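You operate a simulated robot arm through the tools that you are given. There is no shell and no other tool.

Carry out the task below with a simulated robot arm. There is one attempt and no reset: what you move stays moved.

TASK
Widen lane 6 and load the table's three green boxes into it.
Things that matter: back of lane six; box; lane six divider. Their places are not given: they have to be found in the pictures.

The check looks at the end state, three seconds after you hand in, the way a careful person would. Anything else that was tipped, shoved, dropped, spilled or broken makes it a failure.

THE ROBOT
A 7-joint arm with a two-finger parallel gripper, fixed in place. Base frame: the origin is on the floor under the middle of its stand, x ahead of it, y to its left, z up. Units: mm, rad, N and s.
With the tool pointing down near the work surface it reaches from about 520 to 960 mm from the base axis. Its first joint turns from -2.897 to 2.897 rad. Payload 3.91 kg.
Tool frame: the origin (TCP) lies between the finger pads and is the grasp point; the fingertips stand 30 mm ahead of it; z points along the fingers, y is the line along which they close. Largest opening 110 mm; finger width 20, thickness 10; the body of the gripper, 48 by 112 mm, starts 55 mm behind the TCP.
Orientation is told as [roll, pitch, yaw] about the base's x, y, z axes, in that order, counted from this pose: with the fingers straight down and closing along the base's y, the tool's x points along the base's -x, its y along +y and its z along -z.

THE INTERFACE
- The arm moves only by the tool nudge_tool. Its argument "increments" is a list of rows, each a list of 7 numbers: the opening in per cent of the stroke, from 0 (shut) to 100 (fully open), then the shift along the tool's x, y, z in mm, then the turn, a rotation vector about the tool's x, y, z in rad. In form: [[claw, dx, dy, dz, rx, ry, rz], ...]. A call has 1 to 20 rows; each row shifts and turns the commanded pose from where the row before left it, along the tool's axes as they then stand. A row lasts 0.2 s, in which the tool goes at most 50 mm and 0.15 rad; a call with a longer step from one row to the next is refused whole, and so is a gripper value outside its range. Where a pose cannot be reached the arm comes as near as it can. A force on the tool above 40 N (or 10 N above the force at the start of the call, whichever is more), or a blocked arm, ends the call early, and 0.2 s more pass. The fingers move at their own pace (about 72 mm/s each) and stop on an object; they squeeze with about 30 N. The grip force told is the motor's: it shows also when the fingers shut on nothing. Time passes only in rows, and 0.2 s behind the last, so rows that do not move let the fingers close. The reply holds the time, the measured pose of the TCP, the force on the tool along the base axes, the opening and the grip force, in the units named above and with some noise, with the torque about the TCP (base axes, N m) and any sound that the robot's microphone picked up, and new pictures: "pictures" is both (left out), scene, wrist or none.
- Cameras (640 x 400 px; columns grow to the right, rows downward): "scene" is fixed at [402.1, -651.3, 1382.5]; the picture's right is [1.00, -0.01, 0.00], its down [-0.00, -0.62, -0.79] and it looks along [0.00, 0.79, -0.62] (base axes); focal length 214 px, centre (320, 200). "wrist" rides on the gripper at [72, 17, -103] in the tool frame; the picture's right is [-0.23, 0.97, 0.00], its down [-0.76, -0.18, -0.62] and it looks along [-0.61, -0.14, 0.78] (tool axes); focal length 222 px, centre (320, 200).
- move_column(by): slides the trunk up (or, below 0, down) by that many mm; the arm rides with it, the base frame stays. It gives what a move gives, with no picture.
- pixel_to_xyz(camera, pixels): there is no depth. For up to 12 entries [column, row, z] of the newest picture of that camera ("zoom" is the newest enlarged one), the place [x, y] in the base frame at which the ray of that pixel passes the height z, good to about 2 mm. The clock stands still meanwhile.
- zoom(camera, box): a new picture of the part [left, top, right, bottom] of that camera's present view, enlarged. The clock stands still meanwhile.
- job_done(): hands the job in; it is judged then, once.

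Leave the gripper open and the arm clear of the work at the hand-in unless told otherwise.

The tools are called after ">>>" by a JSON object that holds its "name" and its "arguments". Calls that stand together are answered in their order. nudge_tool: Moves the arm, as the interface text tells. Its arguments: {"type":"object","properties":{"increments":{"type":"array"},"pictures":{"type":"string","enum":["both","scene","wrist","none"]}},"required":["increments"]} The other tools are called the same way: move_column (by) moves the trunk up or down; pixel_to_xyz (camera, pixels) gives the place at which the rays of pixels pass given heights; zoom (camera, box) takes an enlarged picture of a part of a camera's view; job_done () hands the job in.

At the start:

```text
time_s: 0.0
ee_pos: [311.0, -263.5, 1178.5]
tcp_rot: [-0.001, 0.0, 0.0]
force: [-0.7, 0.0, -1.1]
torque: [0.02, 0.0, 0.01]
opening: 110.1
grasp_force: 0.0
trunk travel left (down, up): [-625.0, 57.0]
```

scene: 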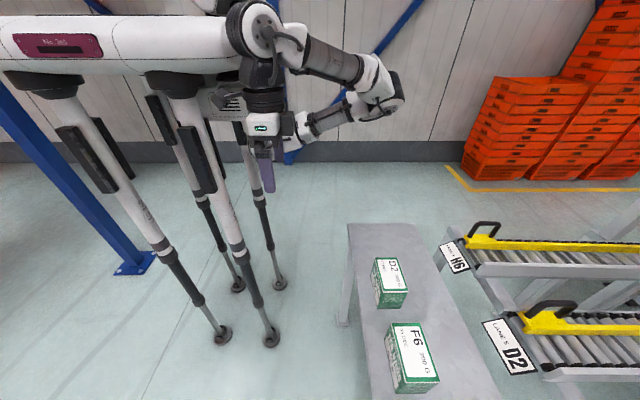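
wrist: 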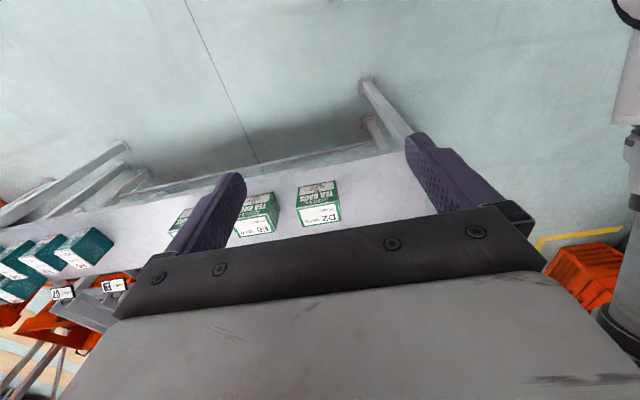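

I see a table with two green boxes in the scene (around (390,283) and (411,358)) and lanes at the right with labels H6 and D2. The wrist picture shows more boxes. I'll zoom in on both pictures to read the details.

>>> {"name": "zoom", "arguments": {"camera": "scene", "box": [330, 200, 640, 400]}}

>>> {"name": "zoom", "arguments": {"camera": "wrist", "box": [0, 130, 360, 355]}}

```text
2.00 times, centred on (485, 300) of scene
```

zoom: 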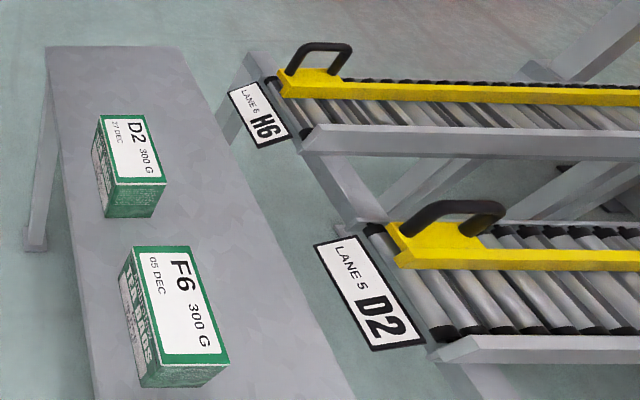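

```text
1.78 times, centred on (180, 242) of wrist
```

zoom: 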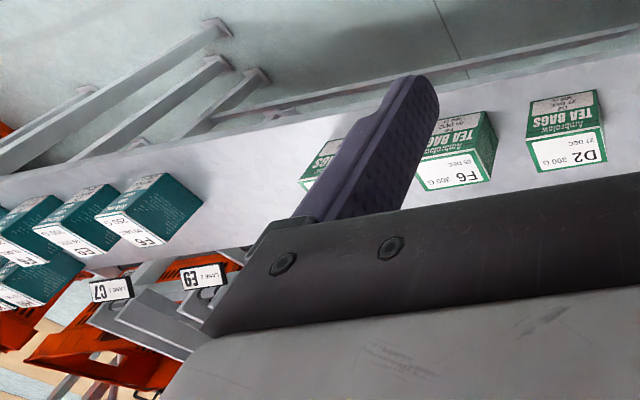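

The scene shows roller lanes with yellow handled dividers, labelled "LANE 6 H6" and "LANE 5 D2". The wrist picture is upside down and shows a third green box partly hidden behind the left finger at about (185,220), with darker teal boxes further to -y. To get heights, I'll trace rays through the D2 box corners at several heights in both pictures.

>>> {"name": "pixel_to_xyz", "arguments": {"camera": "zoom", "pixels": [[598, 132, 500], [598, 132, 600], [598, 132, 700], [598, 132, 800], [527, 140, 500], [527, 140, 600], [527, 140, 700], [527, 140, 800]]}}

>>> {"name": "pixel_to_xyz", "arguments": {"camera": "scene", "pixels": [[375.5, 257.5, 500], [375.5, 257.5, 600], [375.5, 257.5, 700], [375.5, 257.5, 800], [384, 291, 500], [384, 291, 600], [384, 291, 700], [384, 291, 800]]}}

```text
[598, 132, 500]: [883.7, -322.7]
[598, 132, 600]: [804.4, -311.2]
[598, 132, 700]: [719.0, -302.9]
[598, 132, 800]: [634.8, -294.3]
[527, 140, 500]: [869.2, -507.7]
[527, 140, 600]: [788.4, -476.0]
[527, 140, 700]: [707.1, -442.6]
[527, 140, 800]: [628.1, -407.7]
```

```text
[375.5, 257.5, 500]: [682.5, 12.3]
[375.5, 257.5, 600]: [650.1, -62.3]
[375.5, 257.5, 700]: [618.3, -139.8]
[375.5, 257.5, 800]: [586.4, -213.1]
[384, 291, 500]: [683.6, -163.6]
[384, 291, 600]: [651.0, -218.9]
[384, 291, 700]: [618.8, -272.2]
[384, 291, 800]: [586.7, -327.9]
```

The rays from both views cross at z≈890, so the top of the D2 box is at about z=890 near x 557, y -283 to -377. Next I'll get positions for the table edges, lane labels, dividers and the F6 box at plausible heights.

>>> {"name": "pixel_to_xyz", "arguments": {"camera": "scene", "pixels": [[348, 224, 800], [417, 224, 800], [396.5, 257.5, 890], [408, 291, 890], [396, 323, 890], [425, 323, 890], [401, 380, 890], [438, 380, 890], [440, 246, 850], [470, 270, 850], [483, 322, 850], [537, 372, 850]]}}

>>> {"name": "pixel_to_xyz", "arguments": {"camera": "scene", "pixels": [[466, 237, 900], [497, 225, 950], [640, 243, 900], [640, 252, 900], [525, 314, 900], [532, 332, 900], [640, 320, 900], [640, 332, 900], [475, 270, 850], [640, 276, 850], [545, 377, 850], [640, 375, 850]]}}

```text
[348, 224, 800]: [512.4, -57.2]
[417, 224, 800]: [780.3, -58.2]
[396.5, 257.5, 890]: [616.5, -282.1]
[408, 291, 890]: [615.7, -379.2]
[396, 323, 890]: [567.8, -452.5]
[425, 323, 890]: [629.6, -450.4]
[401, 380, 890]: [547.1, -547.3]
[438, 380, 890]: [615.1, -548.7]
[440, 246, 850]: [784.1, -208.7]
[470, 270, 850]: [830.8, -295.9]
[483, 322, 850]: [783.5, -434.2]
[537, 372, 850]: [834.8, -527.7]
```

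```text
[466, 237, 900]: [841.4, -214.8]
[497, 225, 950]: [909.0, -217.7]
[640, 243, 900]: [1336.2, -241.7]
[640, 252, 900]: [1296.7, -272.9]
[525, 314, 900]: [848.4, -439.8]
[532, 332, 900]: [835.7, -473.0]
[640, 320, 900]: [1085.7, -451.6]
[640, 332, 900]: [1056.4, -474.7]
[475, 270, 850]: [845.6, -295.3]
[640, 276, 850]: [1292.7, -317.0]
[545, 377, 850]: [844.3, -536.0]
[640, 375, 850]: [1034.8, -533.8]
```

The F6 box lies at roughly x 547–630, y -452 to -548 and is slightly turned. The lanes start at x≈840, with yellow dividers near y≈-230 and y≈-455. To see the lanes better with the wrist camera, I'll move the tool 200 mm along +x (tool -x) at the present height.

>>> {"name": "nudge_tool", "arguments": {"increments": [[100, -40, 0, 0, 0, 0, 0], [100, -40, 0, 0, 0, 0, 0], [100, -40, 0, 0, 0, 0, 0], [100, -40, 0, 0, 0, 0, 0], [100, -40, 0, 0, 0, 0, 0]], "pictures": "both"}}

```text
time_s: 1.2
ee_pos: [512.9, -267.1, 1177.2]
tcp_rot: [0.002, 0.001, -0.002]
force: [0.5, -0.7, -0.6]
torque: [-0.04, 0.0, -0.02]
opening: 110.0
grasp_force: 0.0
trunk travel left (down, up): [-625.0, 57.0]
```

scene: 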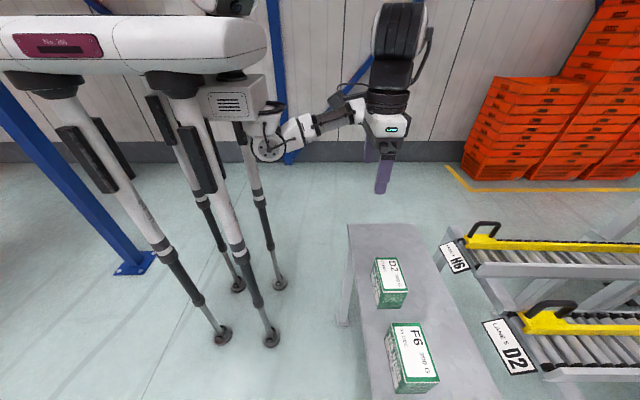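
wrist: 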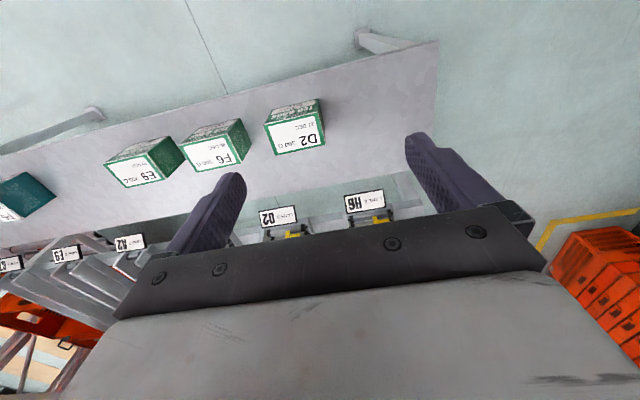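

Three green boxes are now visible in the wrist view: E9 at (145,162), F6 at (215,145) and D2 at (295,128). The gripper body hides the lanes, so I'll tilt the tool to make the fingers point forward-down and look along the lanes.

>>> {"name": "nudge_tool", "arguments": {"increments": [[100, 0, 0, 0, 0, -0.14, 0], [100, 0, 0, 0, 0, -0.14, 0], [100, 0, 0, 0, 0, -0.14, 0], [100, 0, 0, 0, 0, -0.14, 0], [100, 0, 0, 0, 0, -0.14, 0]], "pictures": "both"}}

```text
time_s: 2.4
ee_pos: [510.9, -262.8, 1177.4]
tcp_rot: [0.002, -0.701, 0.001]
force: [0.0, 0.2, -0.7]
torque: [-0.01, 0.0, 0.01]
opening: 109.9
grasp_force: 0.1
trunk travel left (down, up): [-625.0, 57.0]
```

scene: 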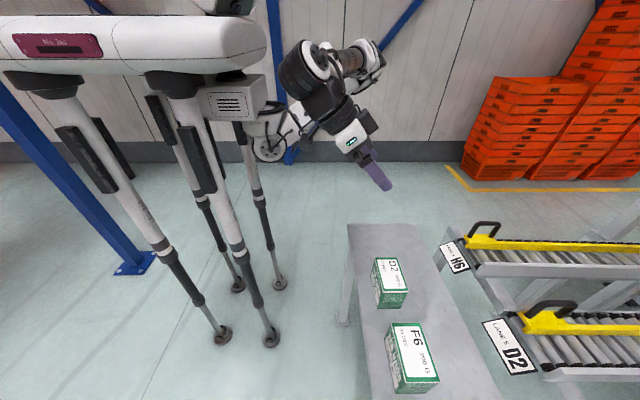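
wrist: 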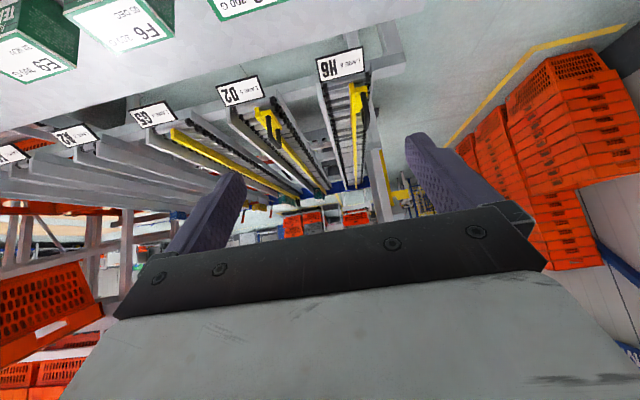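

Now the lanes show between the fingers. I'll zoom in on that part of the wrist picture.

>>> {"name": "zoom", "arguments": {"camera": "wrist", "box": [200, 30, 440, 230]}}

>>> {"name": "zoom", "arguments": {"camera": "wrist", "box": [300, 40, 400, 220]}}

>>> {"name": "zoom", "arguments": {"camera": "wrist", "box": [0, 90, 300, 260]}}

```text
2.00 times, centred on (320, 130) of wrist
```

zoom: 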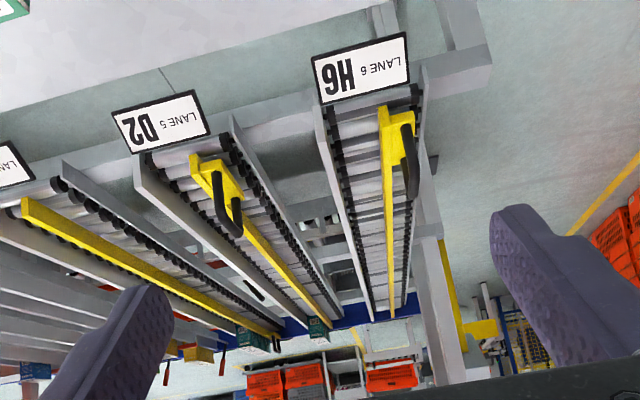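

```text
2.22 times, centred on (350, 130) of wrist
```

zoom: 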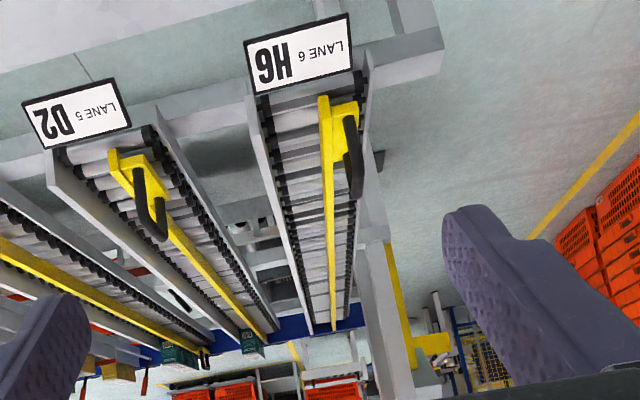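

```text
2.13 times, centred on (150, 175) of wrist
```

zoom: 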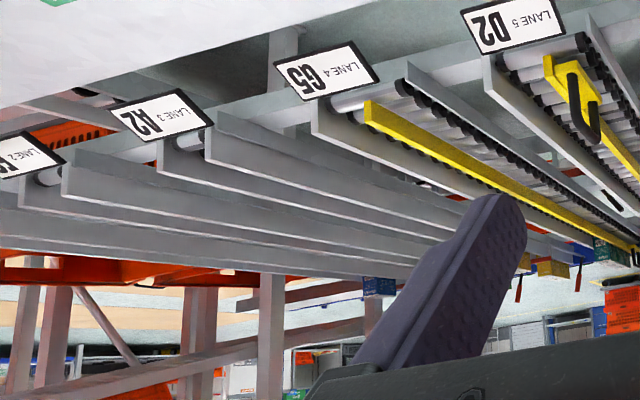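

Lane 6 is a roller channel with grey side rails. A yellow divider stands inside it, with a foot block and a black U-handle at the near end on the +y side. I'll bring the tool upright again and move above the lane 6 entry to measure it.

>>> {"name": "nudge_tool", "arguments": {"increments": [[100, 0, 0, 0, 0, 0.14, 0], [100, 0, 0, 0, 0, 0.14, 0], [100, 0, 0, 0, 0, 0.14, 0], [100, 0, 0, 0, 0, 0.14, 0], [100, 0, 0, 0, 0, 0.14, 0], [100, -40, 0, 0, 0, 0, 0], [100, -40, 0, 0, 0, 0, 0], [100, -40, 0, 0, 0, 0, 0], [100, -40, 0, 0, 0, 0, 0], [100, -40, 0, 0, 0, 0, 0], [100, -40, 0, 0, 0, 0, 0]], "pictures": "both"}}

```text
time_s: 4.8
ee_pos: [751.8, -265.6, 1176.2]
tcp_rot: [0.001, 0.0, -0.002]
force: [-0.5, -0.7, 0.3]
torque: [0.0, 0.01, -0.03]
opening: 109.9
grasp_force: 0.0
trunk travel left (down, up): [-625.0, 57.0]
```

scene: 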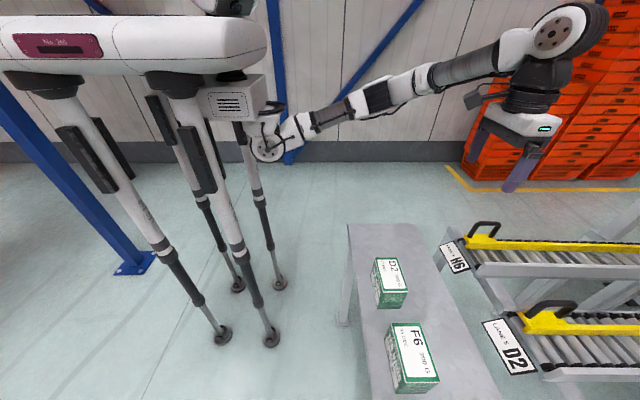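
wrist: 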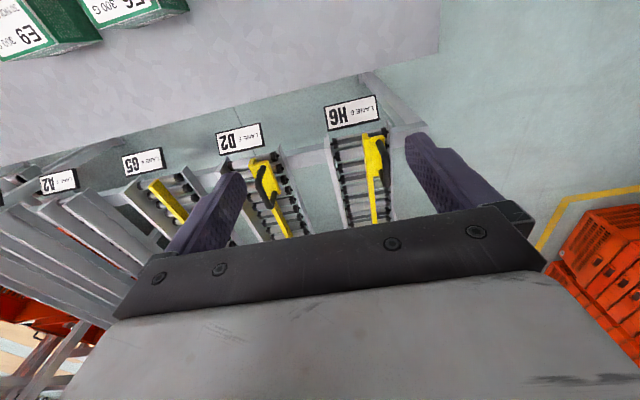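

The lane 6 entry is at about (355,150) in the wrist picture. I'll zoom there.

>>> {"name": "zoom", "arguments": {"camera": "wrist", "box": [300, 80, 428, 230]}}

>>> {"name": "zoom", "arguments": {"camera": "wrist", "box": [310, 85, 410, 155]}}

>>> {"name": "zoom", "arguments": {"camera": "scene", "box": [430, 205, 640, 300]}}

```text
2.67 times, centred on (364, 155) of wrist
```

zoom: 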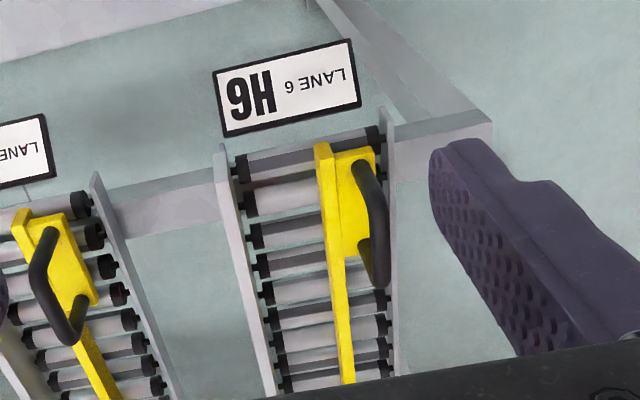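

```text
5.71 times, centred on (360, 120) of wrist
```

zoom: 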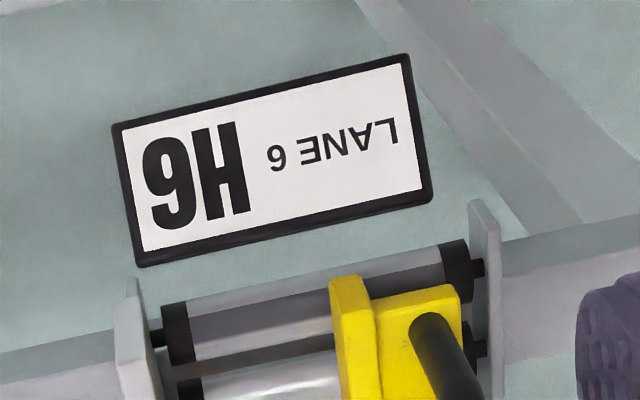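

```text
3.05 times, centred on (535, 252) of scene
```

zoom: 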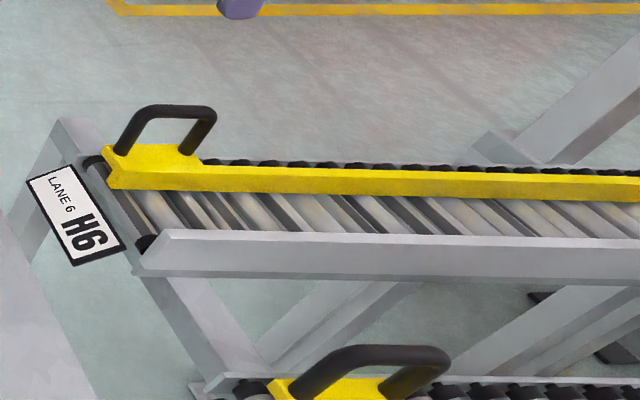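

I see the -y rail, the divider plate with its foot, and the handle arch on the +y side. I'll triangulate key points between the scene and wrist views: the tip of the -y rail, the divider's near end, the label corners and the handle.

>>> {"name": "pixel_to_xyz", "arguments": {"camera": "scene", "pixels": [[485.8, 261.8, 800], [485.8, 261.8, 900], [465.2, 235.6, 900], [465.2, 235.6, 1000], [450.4, 240.9, 800], [450.4, 240.9, 900], [471.1, 266.8, 800], [471.1, 266.8, 900], [475, 222, 900], [475, 222, 1000], [499, 222, 900], [499, 222, 1000]]}}

>>> {"name": "pixel_to_xyz", "arguments": {"camera": "wrist", "pixels": [[325.4, 136.3, 800], [325.4, 136.3, 900], [363, 134.4, 900], [363, 134.4, 1000], [379, 119, 800], [379, 119, 900], [328.4, 131.8, 800], [328.4, 131.8, 900], [380, 142, 900], [380, 142, 1000], [386.6, 178, 900], [386.6, 178, 1000]]}}

```text
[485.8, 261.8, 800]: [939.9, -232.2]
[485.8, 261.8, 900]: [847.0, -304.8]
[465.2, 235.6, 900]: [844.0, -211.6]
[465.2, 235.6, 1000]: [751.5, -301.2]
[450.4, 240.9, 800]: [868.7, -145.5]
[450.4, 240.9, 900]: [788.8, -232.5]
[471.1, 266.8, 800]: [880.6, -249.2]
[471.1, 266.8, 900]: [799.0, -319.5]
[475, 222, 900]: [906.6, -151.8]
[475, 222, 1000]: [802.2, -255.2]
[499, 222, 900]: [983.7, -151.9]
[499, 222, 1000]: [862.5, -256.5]
```

```text
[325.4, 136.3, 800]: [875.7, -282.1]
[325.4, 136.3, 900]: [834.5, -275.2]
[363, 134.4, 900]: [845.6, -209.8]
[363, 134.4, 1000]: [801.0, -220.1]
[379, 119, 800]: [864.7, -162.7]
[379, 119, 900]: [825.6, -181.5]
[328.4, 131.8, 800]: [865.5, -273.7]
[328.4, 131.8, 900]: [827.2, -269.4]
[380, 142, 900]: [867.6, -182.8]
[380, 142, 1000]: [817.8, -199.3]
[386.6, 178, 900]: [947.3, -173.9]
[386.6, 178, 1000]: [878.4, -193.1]
```

Some corners do not match between the views (I likely picked different edges), so I need a closer look. I'll lower the trunk by 110 mm, which puts the fingertips at about z 1036 with the handle top still below, then move slightly forward.

>>> {"name": "move_column", "arguments": {"by": -110}}

>>> {"name": "nudge_tool", "arguments": {"increments": [[100, -30, 0, 0, 0, 0, 0], [100, 0, 0, 0, 0, 0, 0]], "pictures": "both"}}

```text
time_s: 6.2
ee_pos: [750.1, -265.2, 1067.1]
tcp_rot: [-0.001, 0.0, -0.001]
force: [0.2, 0.3, 0.6]
torque: [0.02, 0.02, -0.03]
opening: 110.1
grasp_force: 0.1
trunk travel left (down, up): [-515.0, 167.0]
```

```text
time_s: 6.8
ee_pos: [781.8, -264.5, 1067.2]
tcp_rot: [0.0, -0.001, 0.001]
force: [0.0, 0.0, -0.3]
torque: [0.0, 0.0, -0.03]
opening: 109.7
grasp_force: 0.1
trunk travel left (down, up): [-515.0, 167.0]
```

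scene: 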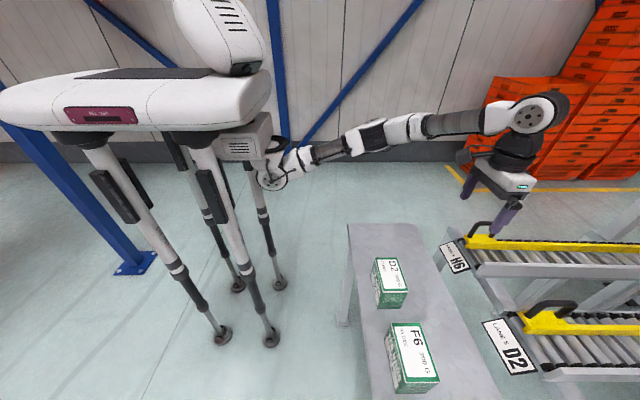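
wrist: 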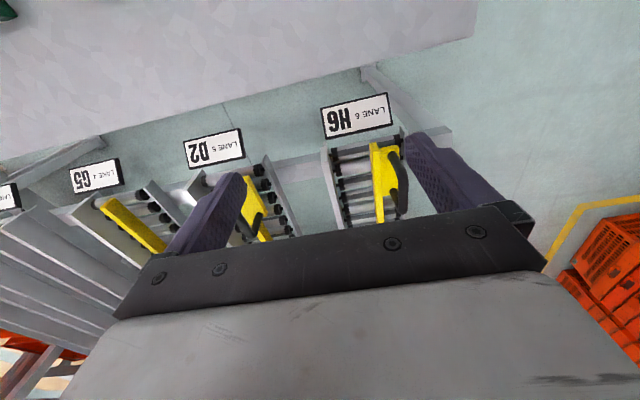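

>>> {"name": "zoom", "arguments": {"camera": "wrist", "box": [305, 85, 425, 235]}}

>>> {"name": "zoom", "arguments": {"camera": "scene", "box": [435, 210, 535, 290]}}

```text
2.67 times, centred on (365, 160) of wrist
```

zoom: 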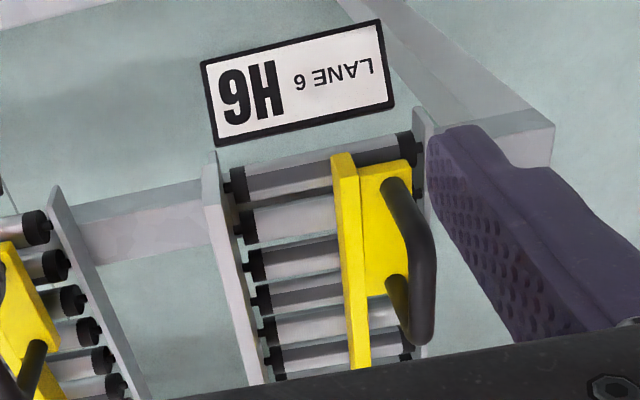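

```text
5.00 times, centred on (485, 250) of scene
```

zoom: 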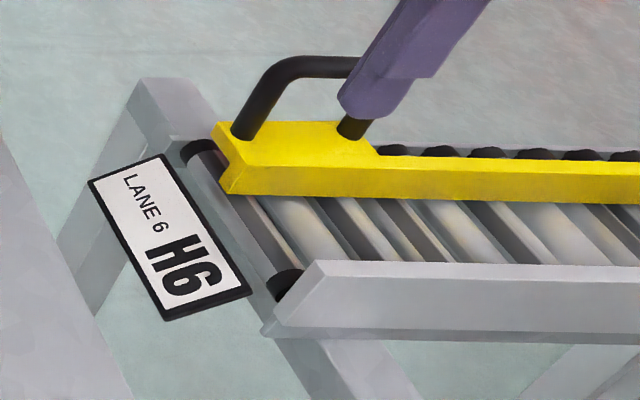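

This is clearer. I'll triangulate the handle post bases, the handle bar corners, the divider's near end and the rail tips using both views.

>>> {"name": "pixel_to_xyz", "arguments": {"camera": "wrist", "pixels": [[392, 155.5, 850], [392, 155.5, 950], [392.3, 191.8, 850], [392.3, 191.8, 950], [404.3, 172, 900], [404.3, 172, 1000], [403.2, 210.6, 900], [403.2, 210.6, 1000], [321, 145, 850], [321, 145, 950], [369, 143.5, 850], [369, 143.5, 950]]}}

>>> {"name": "pixel_to_xyz", "arguments": {"camera": "scene", "pixels": [[469.6, 236.4, 850], [469.6, 236.4, 950], [491.4, 236, 850], [491.4, 236, 950], [476, 223.6, 900], [476, 223.6, 1000], [485, 262.4, 850], [485, 262.4, 950], [475, 277, 850], [475, 277, 950], [467, 245, 850], [467, 245, 950]]}}

```text
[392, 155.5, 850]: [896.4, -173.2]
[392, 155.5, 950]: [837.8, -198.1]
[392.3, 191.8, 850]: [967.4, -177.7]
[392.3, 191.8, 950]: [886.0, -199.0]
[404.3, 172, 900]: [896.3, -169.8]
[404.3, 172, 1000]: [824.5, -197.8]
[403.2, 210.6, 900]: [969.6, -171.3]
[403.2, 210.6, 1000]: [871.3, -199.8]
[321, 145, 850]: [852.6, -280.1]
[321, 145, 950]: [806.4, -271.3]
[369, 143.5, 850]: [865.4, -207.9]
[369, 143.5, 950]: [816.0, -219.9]
```

```text
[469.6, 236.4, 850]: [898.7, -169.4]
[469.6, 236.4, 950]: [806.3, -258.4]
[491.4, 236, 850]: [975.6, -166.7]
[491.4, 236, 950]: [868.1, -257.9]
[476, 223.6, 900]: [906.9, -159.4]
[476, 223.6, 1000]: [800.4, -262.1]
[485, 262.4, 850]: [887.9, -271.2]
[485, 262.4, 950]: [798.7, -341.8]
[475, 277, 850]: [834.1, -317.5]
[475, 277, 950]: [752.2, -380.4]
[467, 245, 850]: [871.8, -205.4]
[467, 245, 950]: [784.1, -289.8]
```

The handle base is around (893..950, -178, 857) with its top near z≈925. The -y rail tip is at (877,-285), z 798–862. I'll zoom closer on the lane mouth in the wrist view for its width.

>>> {"name": "zoom", "arguments": {"camera": "wrist", "box": [315, 125, 415, 215]}}

```text
4.44 times, centred on (365, 170) of wrist
```

zoom: 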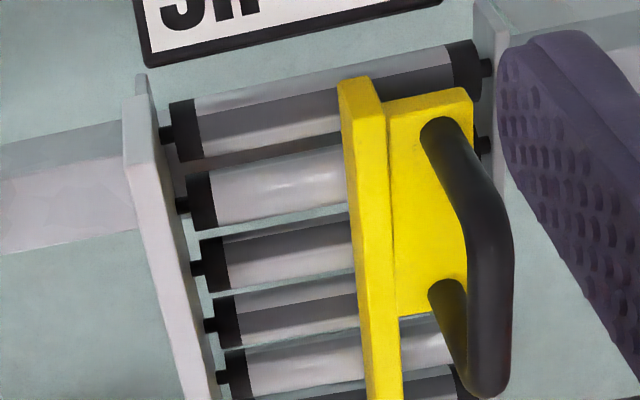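

I'll triangulate the first roller's end caps, and query the divider, block and +y rail pixels at the estimated heights.

>>> {"name": "pixel_to_xyz", "arguments": {"camera": "zoom", "pixels": [[182, 130, 800], [182, 130, 850], [462, 68, 800], [462, 68, 850], [345, 82, 830], [345, 82, 860], [475, 92, 860], [468, 310, 860], [385, 315, 860], [162, 150, 860], [360, 200, 860], [500, 45, 860]]}}

>>> {"name": "pixel_to_xyz", "arguments": {"camera": "scene", "pixels": [[478, 267, 800], [478, 267, 850], [460.4, 240, 800], [460.4, 240, 850], [463.8, 237, 850], [463.8, 237, 870], [469, 241.6, 850], [469, 241.6, 870], [467, 249, 850], [467, 249, 830], [496, 241, 860], [640, 253, 860]]}}

```text
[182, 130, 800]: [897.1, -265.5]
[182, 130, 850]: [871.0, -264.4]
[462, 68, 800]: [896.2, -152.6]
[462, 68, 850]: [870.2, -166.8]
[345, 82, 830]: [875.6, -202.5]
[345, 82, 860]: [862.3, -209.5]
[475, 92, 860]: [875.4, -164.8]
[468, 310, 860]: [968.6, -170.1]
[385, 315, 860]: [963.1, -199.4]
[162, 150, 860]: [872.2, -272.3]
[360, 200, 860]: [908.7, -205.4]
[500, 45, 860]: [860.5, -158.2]
```

```text
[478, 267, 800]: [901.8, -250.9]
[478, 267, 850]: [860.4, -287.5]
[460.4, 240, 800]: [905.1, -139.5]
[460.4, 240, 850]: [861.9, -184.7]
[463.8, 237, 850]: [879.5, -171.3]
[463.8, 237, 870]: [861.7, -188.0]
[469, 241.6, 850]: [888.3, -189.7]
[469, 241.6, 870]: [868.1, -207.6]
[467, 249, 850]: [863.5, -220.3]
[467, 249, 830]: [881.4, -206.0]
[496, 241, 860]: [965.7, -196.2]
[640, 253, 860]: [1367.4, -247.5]
```

Estimates so far: rollers at z≈820, -y rail inner face at y≈-272, divider face at y≈-207, so the lane is about 65 mm wide. The block's +y edge is at y≈-165 and the +y rail inner face at about -152. Next I'll check the lane's slope along x (rail edge and divider far to the right in the scene) and look for the far end.

>>> {"name": "pixel_to_xyz", "arguments": {"camera": "scene", "pixels": [[485.8, 261.8, 870], [560, 263.5, 800], [560, 263.5, 850], [640, 265, 750], [640, 265, 800], [640, 265, 850], [640, 276, 750], [640, 276, 800], [640, 252, 800], [640, 252, 850], [560, 248.5, 850], [560, 248.5, 800]]}}

>>> {"name": "zoom", "arguments": {"camera": "scene", "box": [540, 200, 640, 300]}}

```text
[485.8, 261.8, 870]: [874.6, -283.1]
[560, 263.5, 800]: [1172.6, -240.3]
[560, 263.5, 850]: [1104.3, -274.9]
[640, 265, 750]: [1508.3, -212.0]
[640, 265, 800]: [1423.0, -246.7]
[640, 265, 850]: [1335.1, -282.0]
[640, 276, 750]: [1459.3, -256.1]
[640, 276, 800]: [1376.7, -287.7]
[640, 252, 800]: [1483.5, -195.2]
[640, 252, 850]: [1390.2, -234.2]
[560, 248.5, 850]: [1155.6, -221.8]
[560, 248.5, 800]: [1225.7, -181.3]
```

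```text
4.00 times, centred on (590, 250) of scene
```

zoom: 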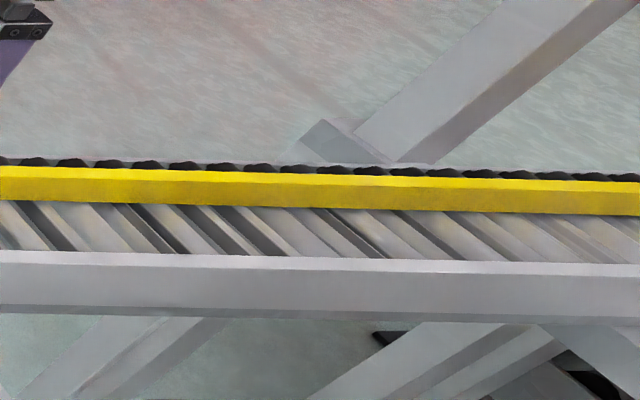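

The rail top falls from z≈870 at x≈875 to about 854 at x≈1330, so the lane slopes gently down and away. Before loading, I want to see how the far end is closed. I'll raise the trunk 150 mm and tilt the tool forward to look along lane 6.

>>> {"name": "move_column", "arguments": {"by": 150}}

>>> {"name": "nudge_tool", "arguments": {"increments": [[100, 20, 0, 0, 0, -0.14, 0], [100, 20, 0, 0, 0, -0.14, 0], [100, 0, 0, 0, 0, -0.14, 0], [100, 0, 0, 0, 0, -0.14, 0], [100, 0, 0, 0, 0, -0.12, 0], [100, 0, 0, 0, 0, 0, 0]], "pictures": "both"}}

```text
time_s: 8.6
ee_pos: [781.2, -264.7, 1215.9]
tcp_rot: [0.002, 0.0, 0.0]
force: [-0.1, 0.8, 0.4]
torque: [-0.01, 0.01, 0.0]
opening: 110.1
grasp_force: 0.1
trunk travel left (down, up): [-665.0, 17.0]
```

```text
time_s: 10.0
ee_pos: [741.8, -264.7, 1213.2]
tcp_rot: [0.0, -0.681, 0.0]
force: [0.7, 0.5, 0.0]
torque: [-0.01, -0.01, 0.01]
opening: 110.0
grasp_force: 0.0
trunk travel left (down, up): [-665.0, 17.0]
```

scene: 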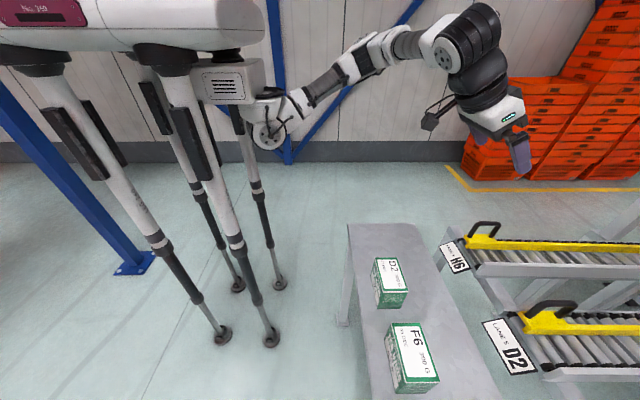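
wrist: 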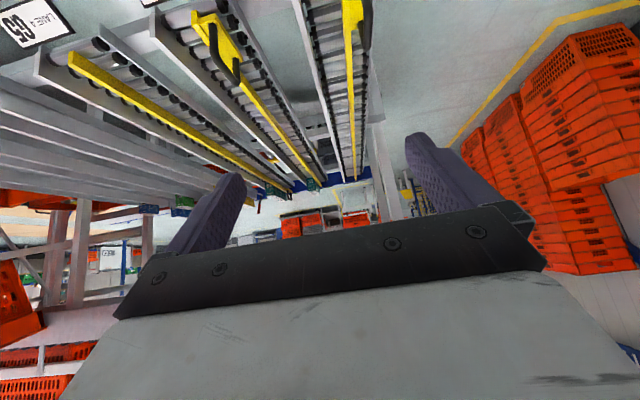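

>>> {"name": "zoom", "arguments": {"camera": "wrist", "box": [230, 130, 400, 230]}}

>>> {"name": "zoom", "arguments": {"camera": "wrist", "box": [310, 140, 380, 200]}}

>>> {"name": "zoom", "arguments": {"camera": "wrist", "box": [230, 150, 300, 210]}}

```text
3.76 times, centred on (315, 180) of wrist
```

zoom: 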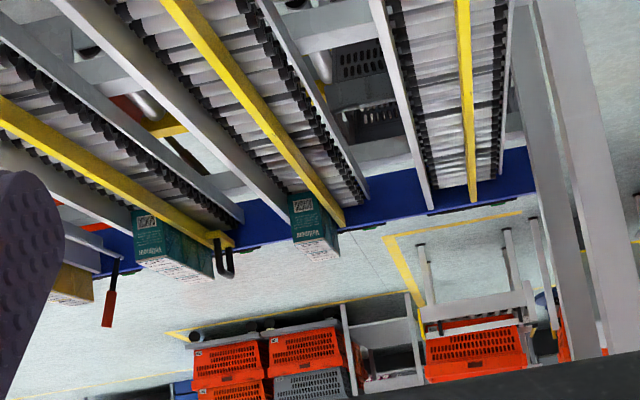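

```text
6.67 times, centred on (345, 170) of wrist
```

zoom: 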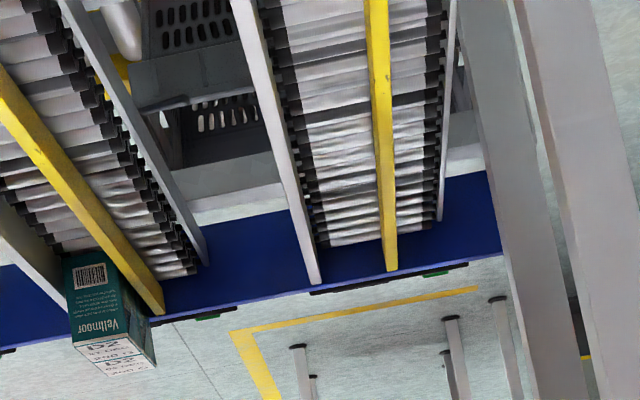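

```text
6.67 times, centred on (265, 180) of wrist
```

zoom: 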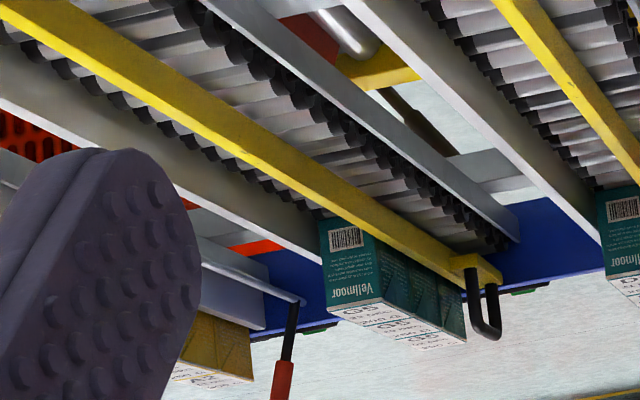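

The far end of lane 6 is closed by a blue stop beam. In lanes 4 and 5 the boxes sit between the -y rail and the divider, so lane 6's load space is also between the -y rail and the yellow divider. Now I'll bring the tool upright and move over the green boxes to measure them.

>>> {"name": "nudge_tool", "arguments": {"increments": [[100, 0, 0, 0, 0, 0.14, 0], [100, 0, 0, 0, 0, 0.14, 0], [100, 0, 0, 0, 0, 0.14, 0], [100, 0, 0, 0, 0, 0.14, 0], [100, 0, 0, 0, 0, 0.12, 0], [100, 30, -36, 10, 0, 0, 0], [100, 30, -36, 10, 0, 0, 0], [100, 30, -36, 10, 0, 0, 0], [100, 30, -36, 10, 0, 0, 0], [100, 25, -36, 10, 0, 0, 0], [100, 25, -36, 10, 0, 0, 0], [100, 0, 0, 0, 0, 0, 0]], "pictures": "both"}}

```text
time_s: 12.6
ee_pos: [571.9, -479.0, 1153.8]
tcp_rot: [-0.002, 0.0, -0.001]
force: [0.1, 0.6, -0.3]
torque: [0.03, 0.0, -0.02]
opening: 110.0
grasp_force: 0.1
trunk travel left (down, up): [-665.0, 17.0]
```

scene: 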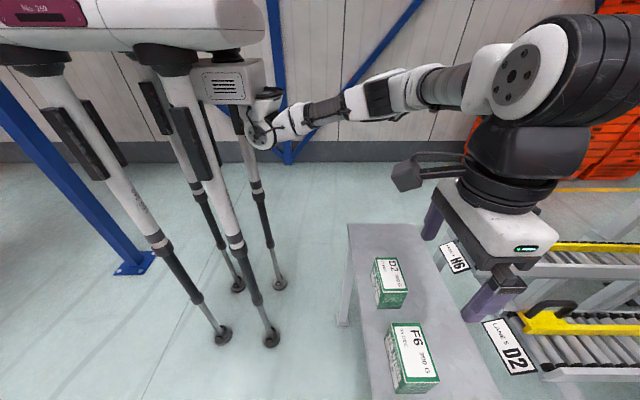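
wrist: 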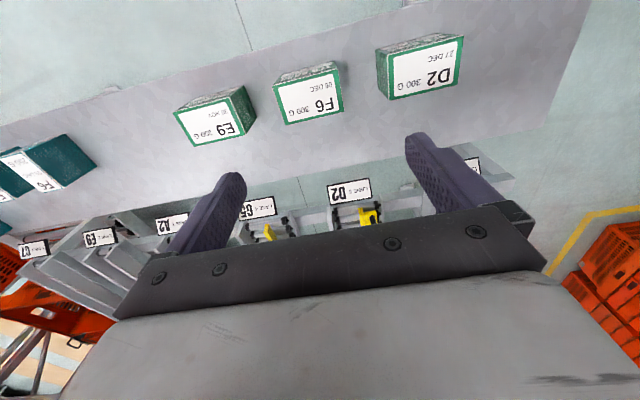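

>>> {"name": "zoom", "arguments": {"camera": "wrist", "box": [160, 20, 480, 160]}}

>>> {"name": "zoom", "arguments": {"camera": "wrist", "box": [160, 50, 360, 170]}}

>>> {"name": "zoom", "arguments": {"camera": "wrist", "box": [360, 20, 480, 110]}}

```text
2.00 times, centred on (320, 90) of wrist
```

zoom: 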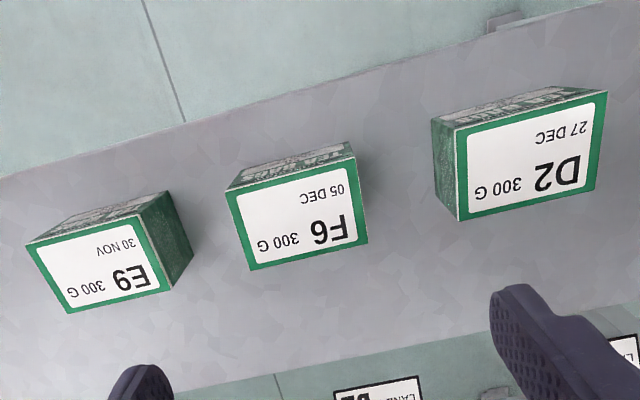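

```text
3.20 times, centred on (260, 110) of wrist
```

zoom: 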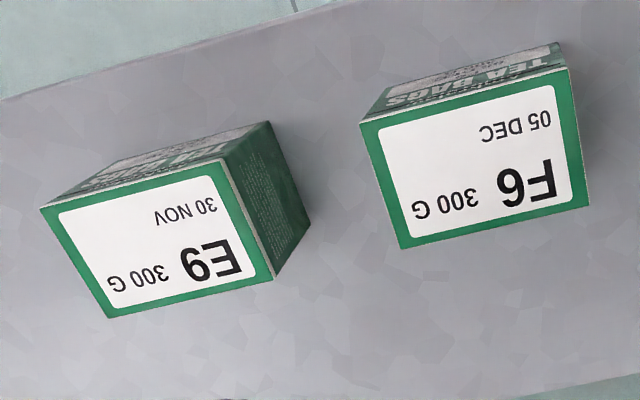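

```text
4.44 times, centred on (420, 65) of wrist
```

zoom: 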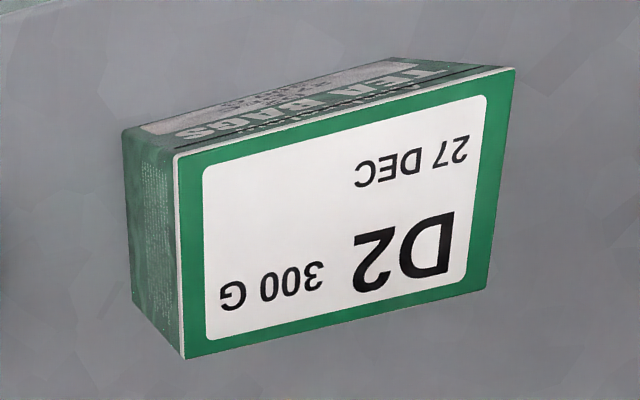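

All three labels are legible: E9 30 NOV, F6 05 DEC, D2 27 DEC. I'll get the top-face corners at z≈890, and candidate bottom corners for the box heights.

>>> {"name": "pixel_to_xyz", "arguments": {"camera": "wrist", "pixels": [[387.8, 55.3, 890], [463.9, 35.3, 890], [457.6, 85.3, 890], [389.8, 100.6, 890], [272.5, 85.9, 890], [339.1, 69.4, 890], [344.4, 112.2, 890], [285, 125.3, 890], [172.5, 112.5, 890], [229.4, 97.5, 890], [245.6, 135, 890], [193.4, 146.9, 890]]}}

>>> {"name": "pixel_to_xyz", "arguments": {"camera": "wrist", "pixels": [[375.6, 49.9, 830], [375.6, 49.9, 800], [377.7, 87.5, 830], [377.7, 87.5, 800], [244.4, 85.6, 830], [244.4, 85.6, 800], [256.9, 117.8, 830], [256.9, 117.8, 800]]}}

```text
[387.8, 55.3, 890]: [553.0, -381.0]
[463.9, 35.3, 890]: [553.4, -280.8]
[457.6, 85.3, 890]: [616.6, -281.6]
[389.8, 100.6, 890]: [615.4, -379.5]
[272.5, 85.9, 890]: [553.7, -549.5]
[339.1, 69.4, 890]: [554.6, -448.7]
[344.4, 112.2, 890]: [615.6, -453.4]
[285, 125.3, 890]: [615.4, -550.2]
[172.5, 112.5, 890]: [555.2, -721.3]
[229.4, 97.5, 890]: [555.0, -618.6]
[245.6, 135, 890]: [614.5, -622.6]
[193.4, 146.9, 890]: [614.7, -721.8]
```

```text
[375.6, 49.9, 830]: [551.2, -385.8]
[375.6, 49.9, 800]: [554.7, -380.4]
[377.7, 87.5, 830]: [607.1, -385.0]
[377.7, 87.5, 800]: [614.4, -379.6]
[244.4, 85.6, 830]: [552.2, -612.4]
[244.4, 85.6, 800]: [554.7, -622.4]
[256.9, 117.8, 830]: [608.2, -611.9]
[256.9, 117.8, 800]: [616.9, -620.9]
```

All three boxes are aligned with the axes and about 62 (x) × 99 (y) × 89 mm, with tops at z≈890 and the table at z≈801: E9 centre (585,-671), F6 (585,-500), D2 (585,-330). I'll work on the divider first. I'll lower the trunk by 130 mm and move over the lane 6 handle for a close look.

>>> {"name": "move_column", "arguments": {"by": -130}}

>>> {"name": "nudge_tool", "arguments": {"increments": [[100, -32, 31, 0, 0, 0, 0], [100, -32, 31, 0, 0, 0, 0], [100, -32, 31, 0, 0, 0, 0], [100, -32, 31, 0, 0, 0, 0], [100, -32, 31, 0, 0, 0, 0], [100, -32, 31, 0, 0, 0, 0], [100, -32, 31, 0, 0, 0, 0], [100, -32, 31, 0, 0, 0, 0], [100, -32, 31, 0, 0, 0, 0], [100, 0, 0, 0, 0, 0, 0]], "pictures": "both"}}

```text
time_s: 14.2
ee_pos: [571.8, -478.6, 1023.8]
tcp_rot: [0.0, 0.002, 0.0]
force: [0.2, 0.6, 0.1]
torque: [-0.02, -0.01, 0.02]
opening: 110.2
grasp_force: 0.0
trunk travel left (down, up): [-535.0, 147.0]
```

```text
time_s: 16.4
ee_pos: [861.9, -199.2, 1022.6]
tcp_rot: [0.0, 0.0, 0.0]
force: [-0.7, -0.3, 1.5]
torque: [0.04, 0.01, -0.01]
opening: 110.1
grasp_force: 0.0
trunk travel left (down, up): [-535.0, 147.0]
```

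scene: 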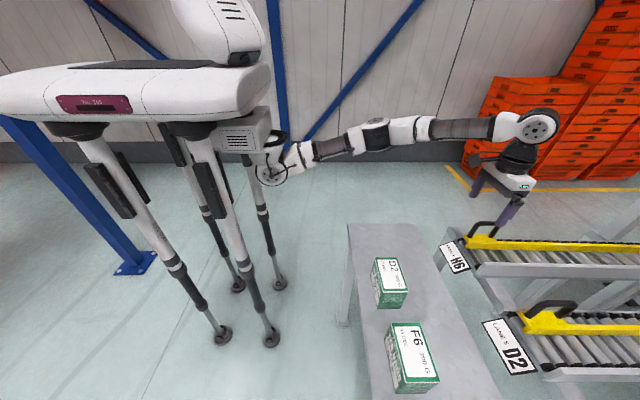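
wrist: 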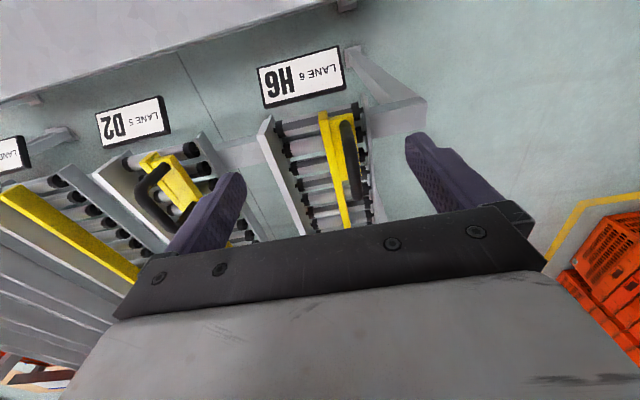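

>>> {"name": "zoom", "arguments": {"camera": "wrist", "box": [250, 90, 390, 235]}}

>>> {"name": "zoom", "arguments": {"camera": "scene", "box": [450, 210, 520, 270]}}

```text
2.76 times, centred on (320, 162) of wrist
```

zoom: 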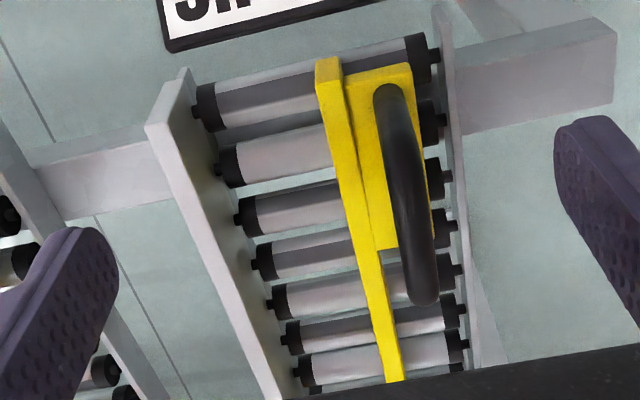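

```text
6.67 times, centred on (485, 240) of scene
```

zoom: 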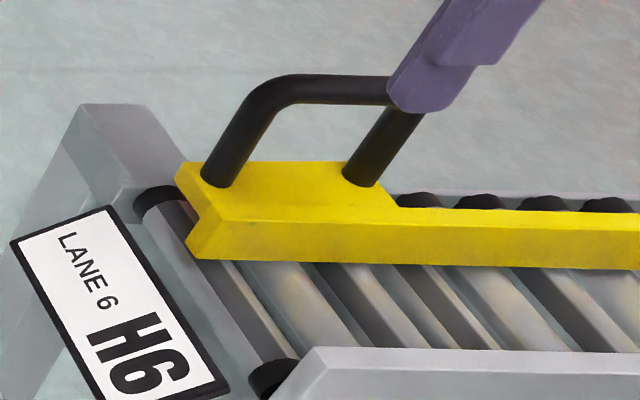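

I'll zoom more tightly on the mouth for exact edges and query the handle bar.

>>> {"name": "zoom", "arguments": {"camera": "wrist", "box": [265, 95, 345, 165]}}

>>> {"name": "zoom", "arguments": {"camera": "wrist", "box": [310, 95, 390, 165]}}

>>> {"name": "pixel_to_xyz", "arguments": {"camera": "wrist", "pixels": [[352.6, 162, 900], [352.6, 162, 920], [352.6, 162, 940], [345, 123.5, 850], [345, 123.5, 870], [358, 196, 920], [358, 196, 900]]}}

>>> {"name": "pixel_to_xyz", "arguments": {"camera": "scene", "pixels": [[488, 223.2, 900], [488, 223.2, 920], [488, 223.2, 940], [470.3, 237, 850], [470.3, 237, 870], [491.3, 236.7, 850], [491.3, 236.7, 870]]}}

```text
5.71 times, centred on (305, 130) of wrist
```

zoom: 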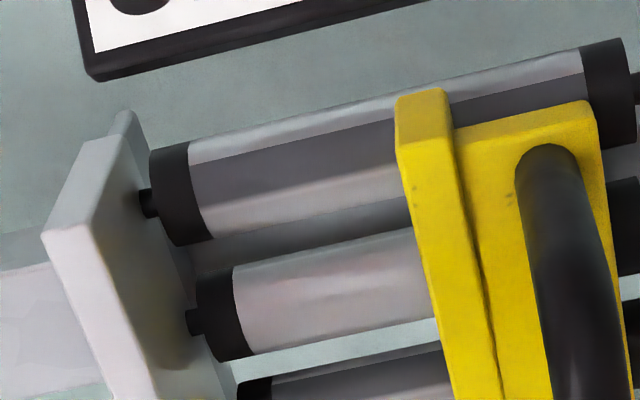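

```text
5.71 times, centred on (350, 130) of wrist
```

zoom: 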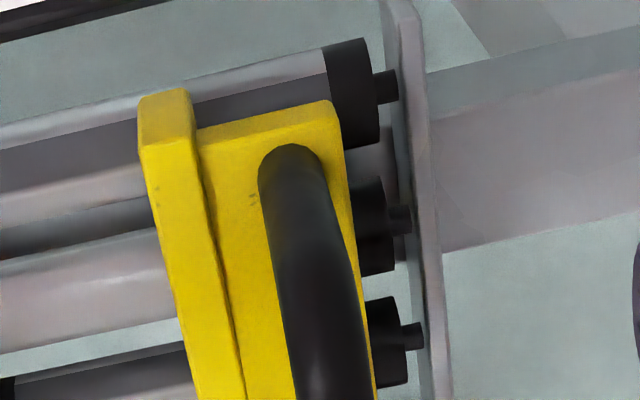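

```text
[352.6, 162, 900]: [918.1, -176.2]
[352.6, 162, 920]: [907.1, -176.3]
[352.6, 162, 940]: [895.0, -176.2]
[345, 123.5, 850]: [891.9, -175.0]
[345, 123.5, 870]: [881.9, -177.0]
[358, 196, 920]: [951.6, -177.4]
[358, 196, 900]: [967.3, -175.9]
```

```text
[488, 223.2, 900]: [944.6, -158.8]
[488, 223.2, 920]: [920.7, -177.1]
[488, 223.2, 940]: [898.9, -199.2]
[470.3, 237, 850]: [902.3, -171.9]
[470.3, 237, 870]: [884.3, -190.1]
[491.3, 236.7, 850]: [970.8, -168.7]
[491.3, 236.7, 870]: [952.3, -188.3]
```

I'll query these corners: the -y rail top at z≈863, divider top at ≈860, block edge at ≈853, and +y rail top at ≈863.

>>> {"name": "pixel_to_xyz", "arguments": {"camera": "wrist", "pixels": [[265.1, 133.9, 863], [256.8, 135.6, 863], [319, 121.6, 858], [329.5, 119.5, 858], [355.6, 133.5, 853], [365.2, 130, 863], [368.8, 130, 863], [318.5, 112.2, 830], [352, 115, 853], [285, 183, 863], [335, 183, 858]]}}

```text
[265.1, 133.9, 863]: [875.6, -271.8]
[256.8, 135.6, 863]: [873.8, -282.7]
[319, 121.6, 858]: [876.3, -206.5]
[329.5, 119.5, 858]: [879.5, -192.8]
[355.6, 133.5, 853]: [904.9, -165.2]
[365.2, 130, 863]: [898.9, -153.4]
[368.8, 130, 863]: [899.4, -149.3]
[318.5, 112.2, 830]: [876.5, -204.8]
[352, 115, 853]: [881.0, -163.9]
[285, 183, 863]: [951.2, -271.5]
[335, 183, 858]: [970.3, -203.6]
```

Results: lane 6 clear width is about 65.5 mm (rail -271.7, divider face -206). The block's +y edge is at -165 and the +y rail at about -152, so the divider has about 12 mm of room to move. The boxes are 62–63 mm wide. The handle bar is at y≈-176.5, z≈920, x 890–950. I'll narrow the opening to 60% and come down over the bar at x≈920.

>>> {"name": "nudge_tool", "arguments": {"increments": [[60, -29, 11.3, 0, 0, 0, 0], [60, -29, 11.3, 0, 0, 0, 0], [60, 0, 0, 25, 0, 0, 0], [60, 0, 0, 25, 0, 0, 0], [60, 0, 0, 20, 0, 0, 0], [60, 0, 0, 15, 0, 0, 0], [60, 0, 0, 0, 0, 0, 0]], "pictures": "both"}}

```text
time_s: 17.9
ee_pos: [910.8, -176.8, 937.2]
tcp_rot: [0.0, 0.001, 0.0]
force: [0.8, 0.3, 0.4]
torque: [-0.03, -0.01, 0.01]
opening: 65.9
grasp_force: 0.0
out of reach, approached as far as the arm can: row 2
trunk travel left (down, up): [-535.0, 147.0]
```

scene: 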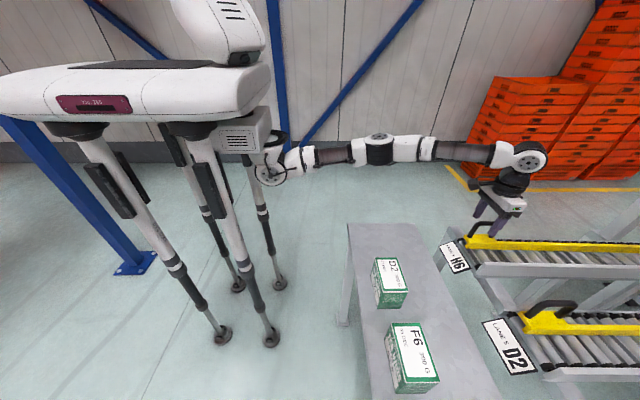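
wrist: 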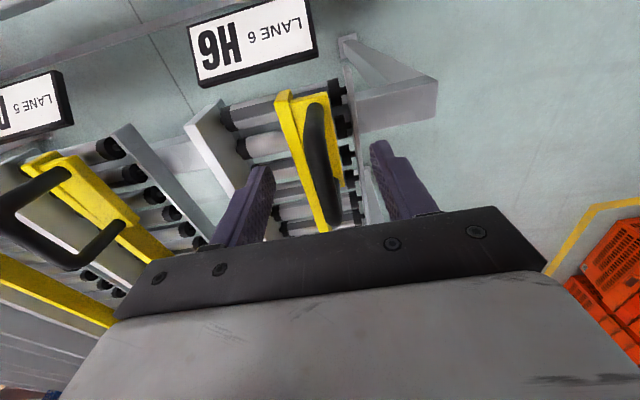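

The bar lies between the fingers (bar at about (325,165), fingers at (250,205) and (395,180)). I'll go down 22 mm to z≈915 and close on the bar.

>>> {"name": "nudge_tool", "arguments": {"increments": [[60, 0, 0, 12, 0, 0, 0], [60, 0, 0, 10, 0, 0, 0], [40, 0, 0, 0, 0, 0, 0], [20, 0, 0, 0, 0, 0, 0], [0, 0, 0, 0, 0, 0, 0], [0, 0, 0, 0, 0, 0, 0], [0, 0, 0, 0, 0, 0, 0]], "pictures": "both"}}

```text
time_s: 19.6
ee_pos: [908.9, -175.7, 916.1]
tcp_rot: [0.002, 0.001, 0.001]
force: [-0.6, 1.5, -1.4]
torque: [0.0, -0.32, 0.01]
opening: 13.6
grasp_force: 45.0
trunk travel left (down, up): [-535.0, 147.0]
```

scene: 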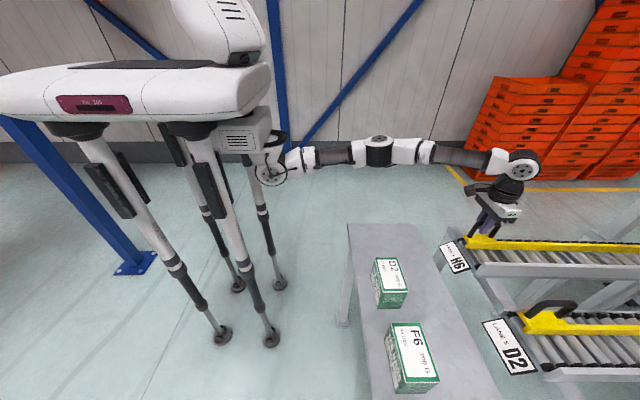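
wrist: 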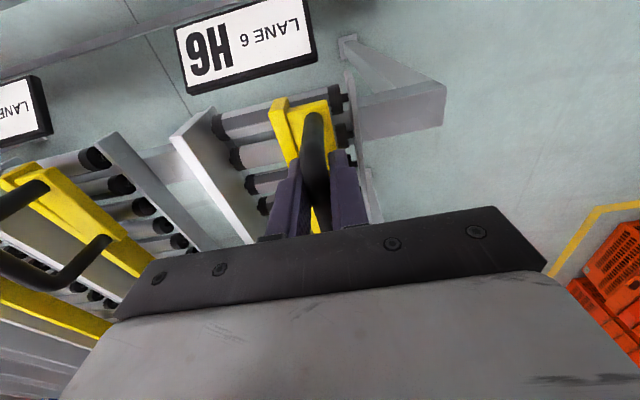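

The grip holds the bar (opening 13.6 mm, force 45). I'll pull gently toward +y, 6 mm in 1.5 mm steps, and check the force.

>>> {"name": "nudge_tool", "arguments": {"increments": [[0, 0, 1.5, 0, 0, 0, 0], [0, 0, 1.5, 0, 0, 0, 0], [0, 0, 1.5, 0, 0, 0, 0], [0, 0, 1.5, 0, 0, 0, 0], [0, 0, 0, 0, 0, 0, 0]], "pictures": "both"}}

```text
time_s: 20.8
ee_pos: [909.8, -170.6, 916.7]
tcp_rot: [0.0, 0.001, 0.0]
force: [-0.1, -4.5, -7.0]
torque: [-0.02, -1.0, -0.01]
opening: 13.5
grasp_force: 44.9
trunk travel left (down, up): [-535.0, 147.0]
```

scene: 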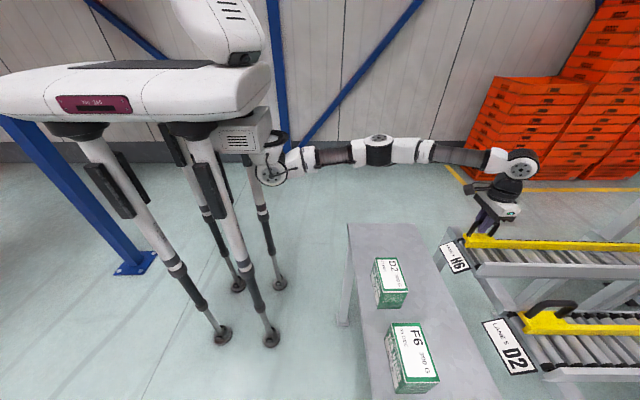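
wrist: 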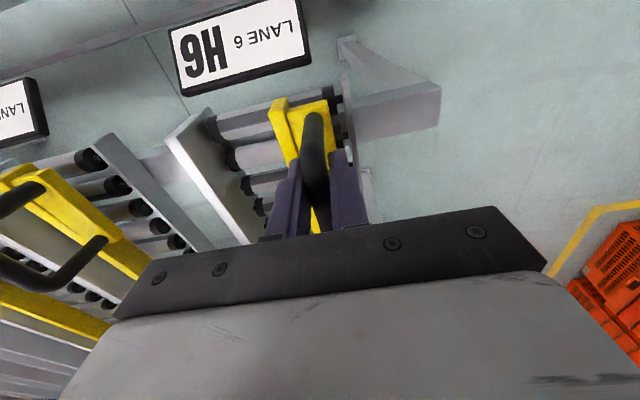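

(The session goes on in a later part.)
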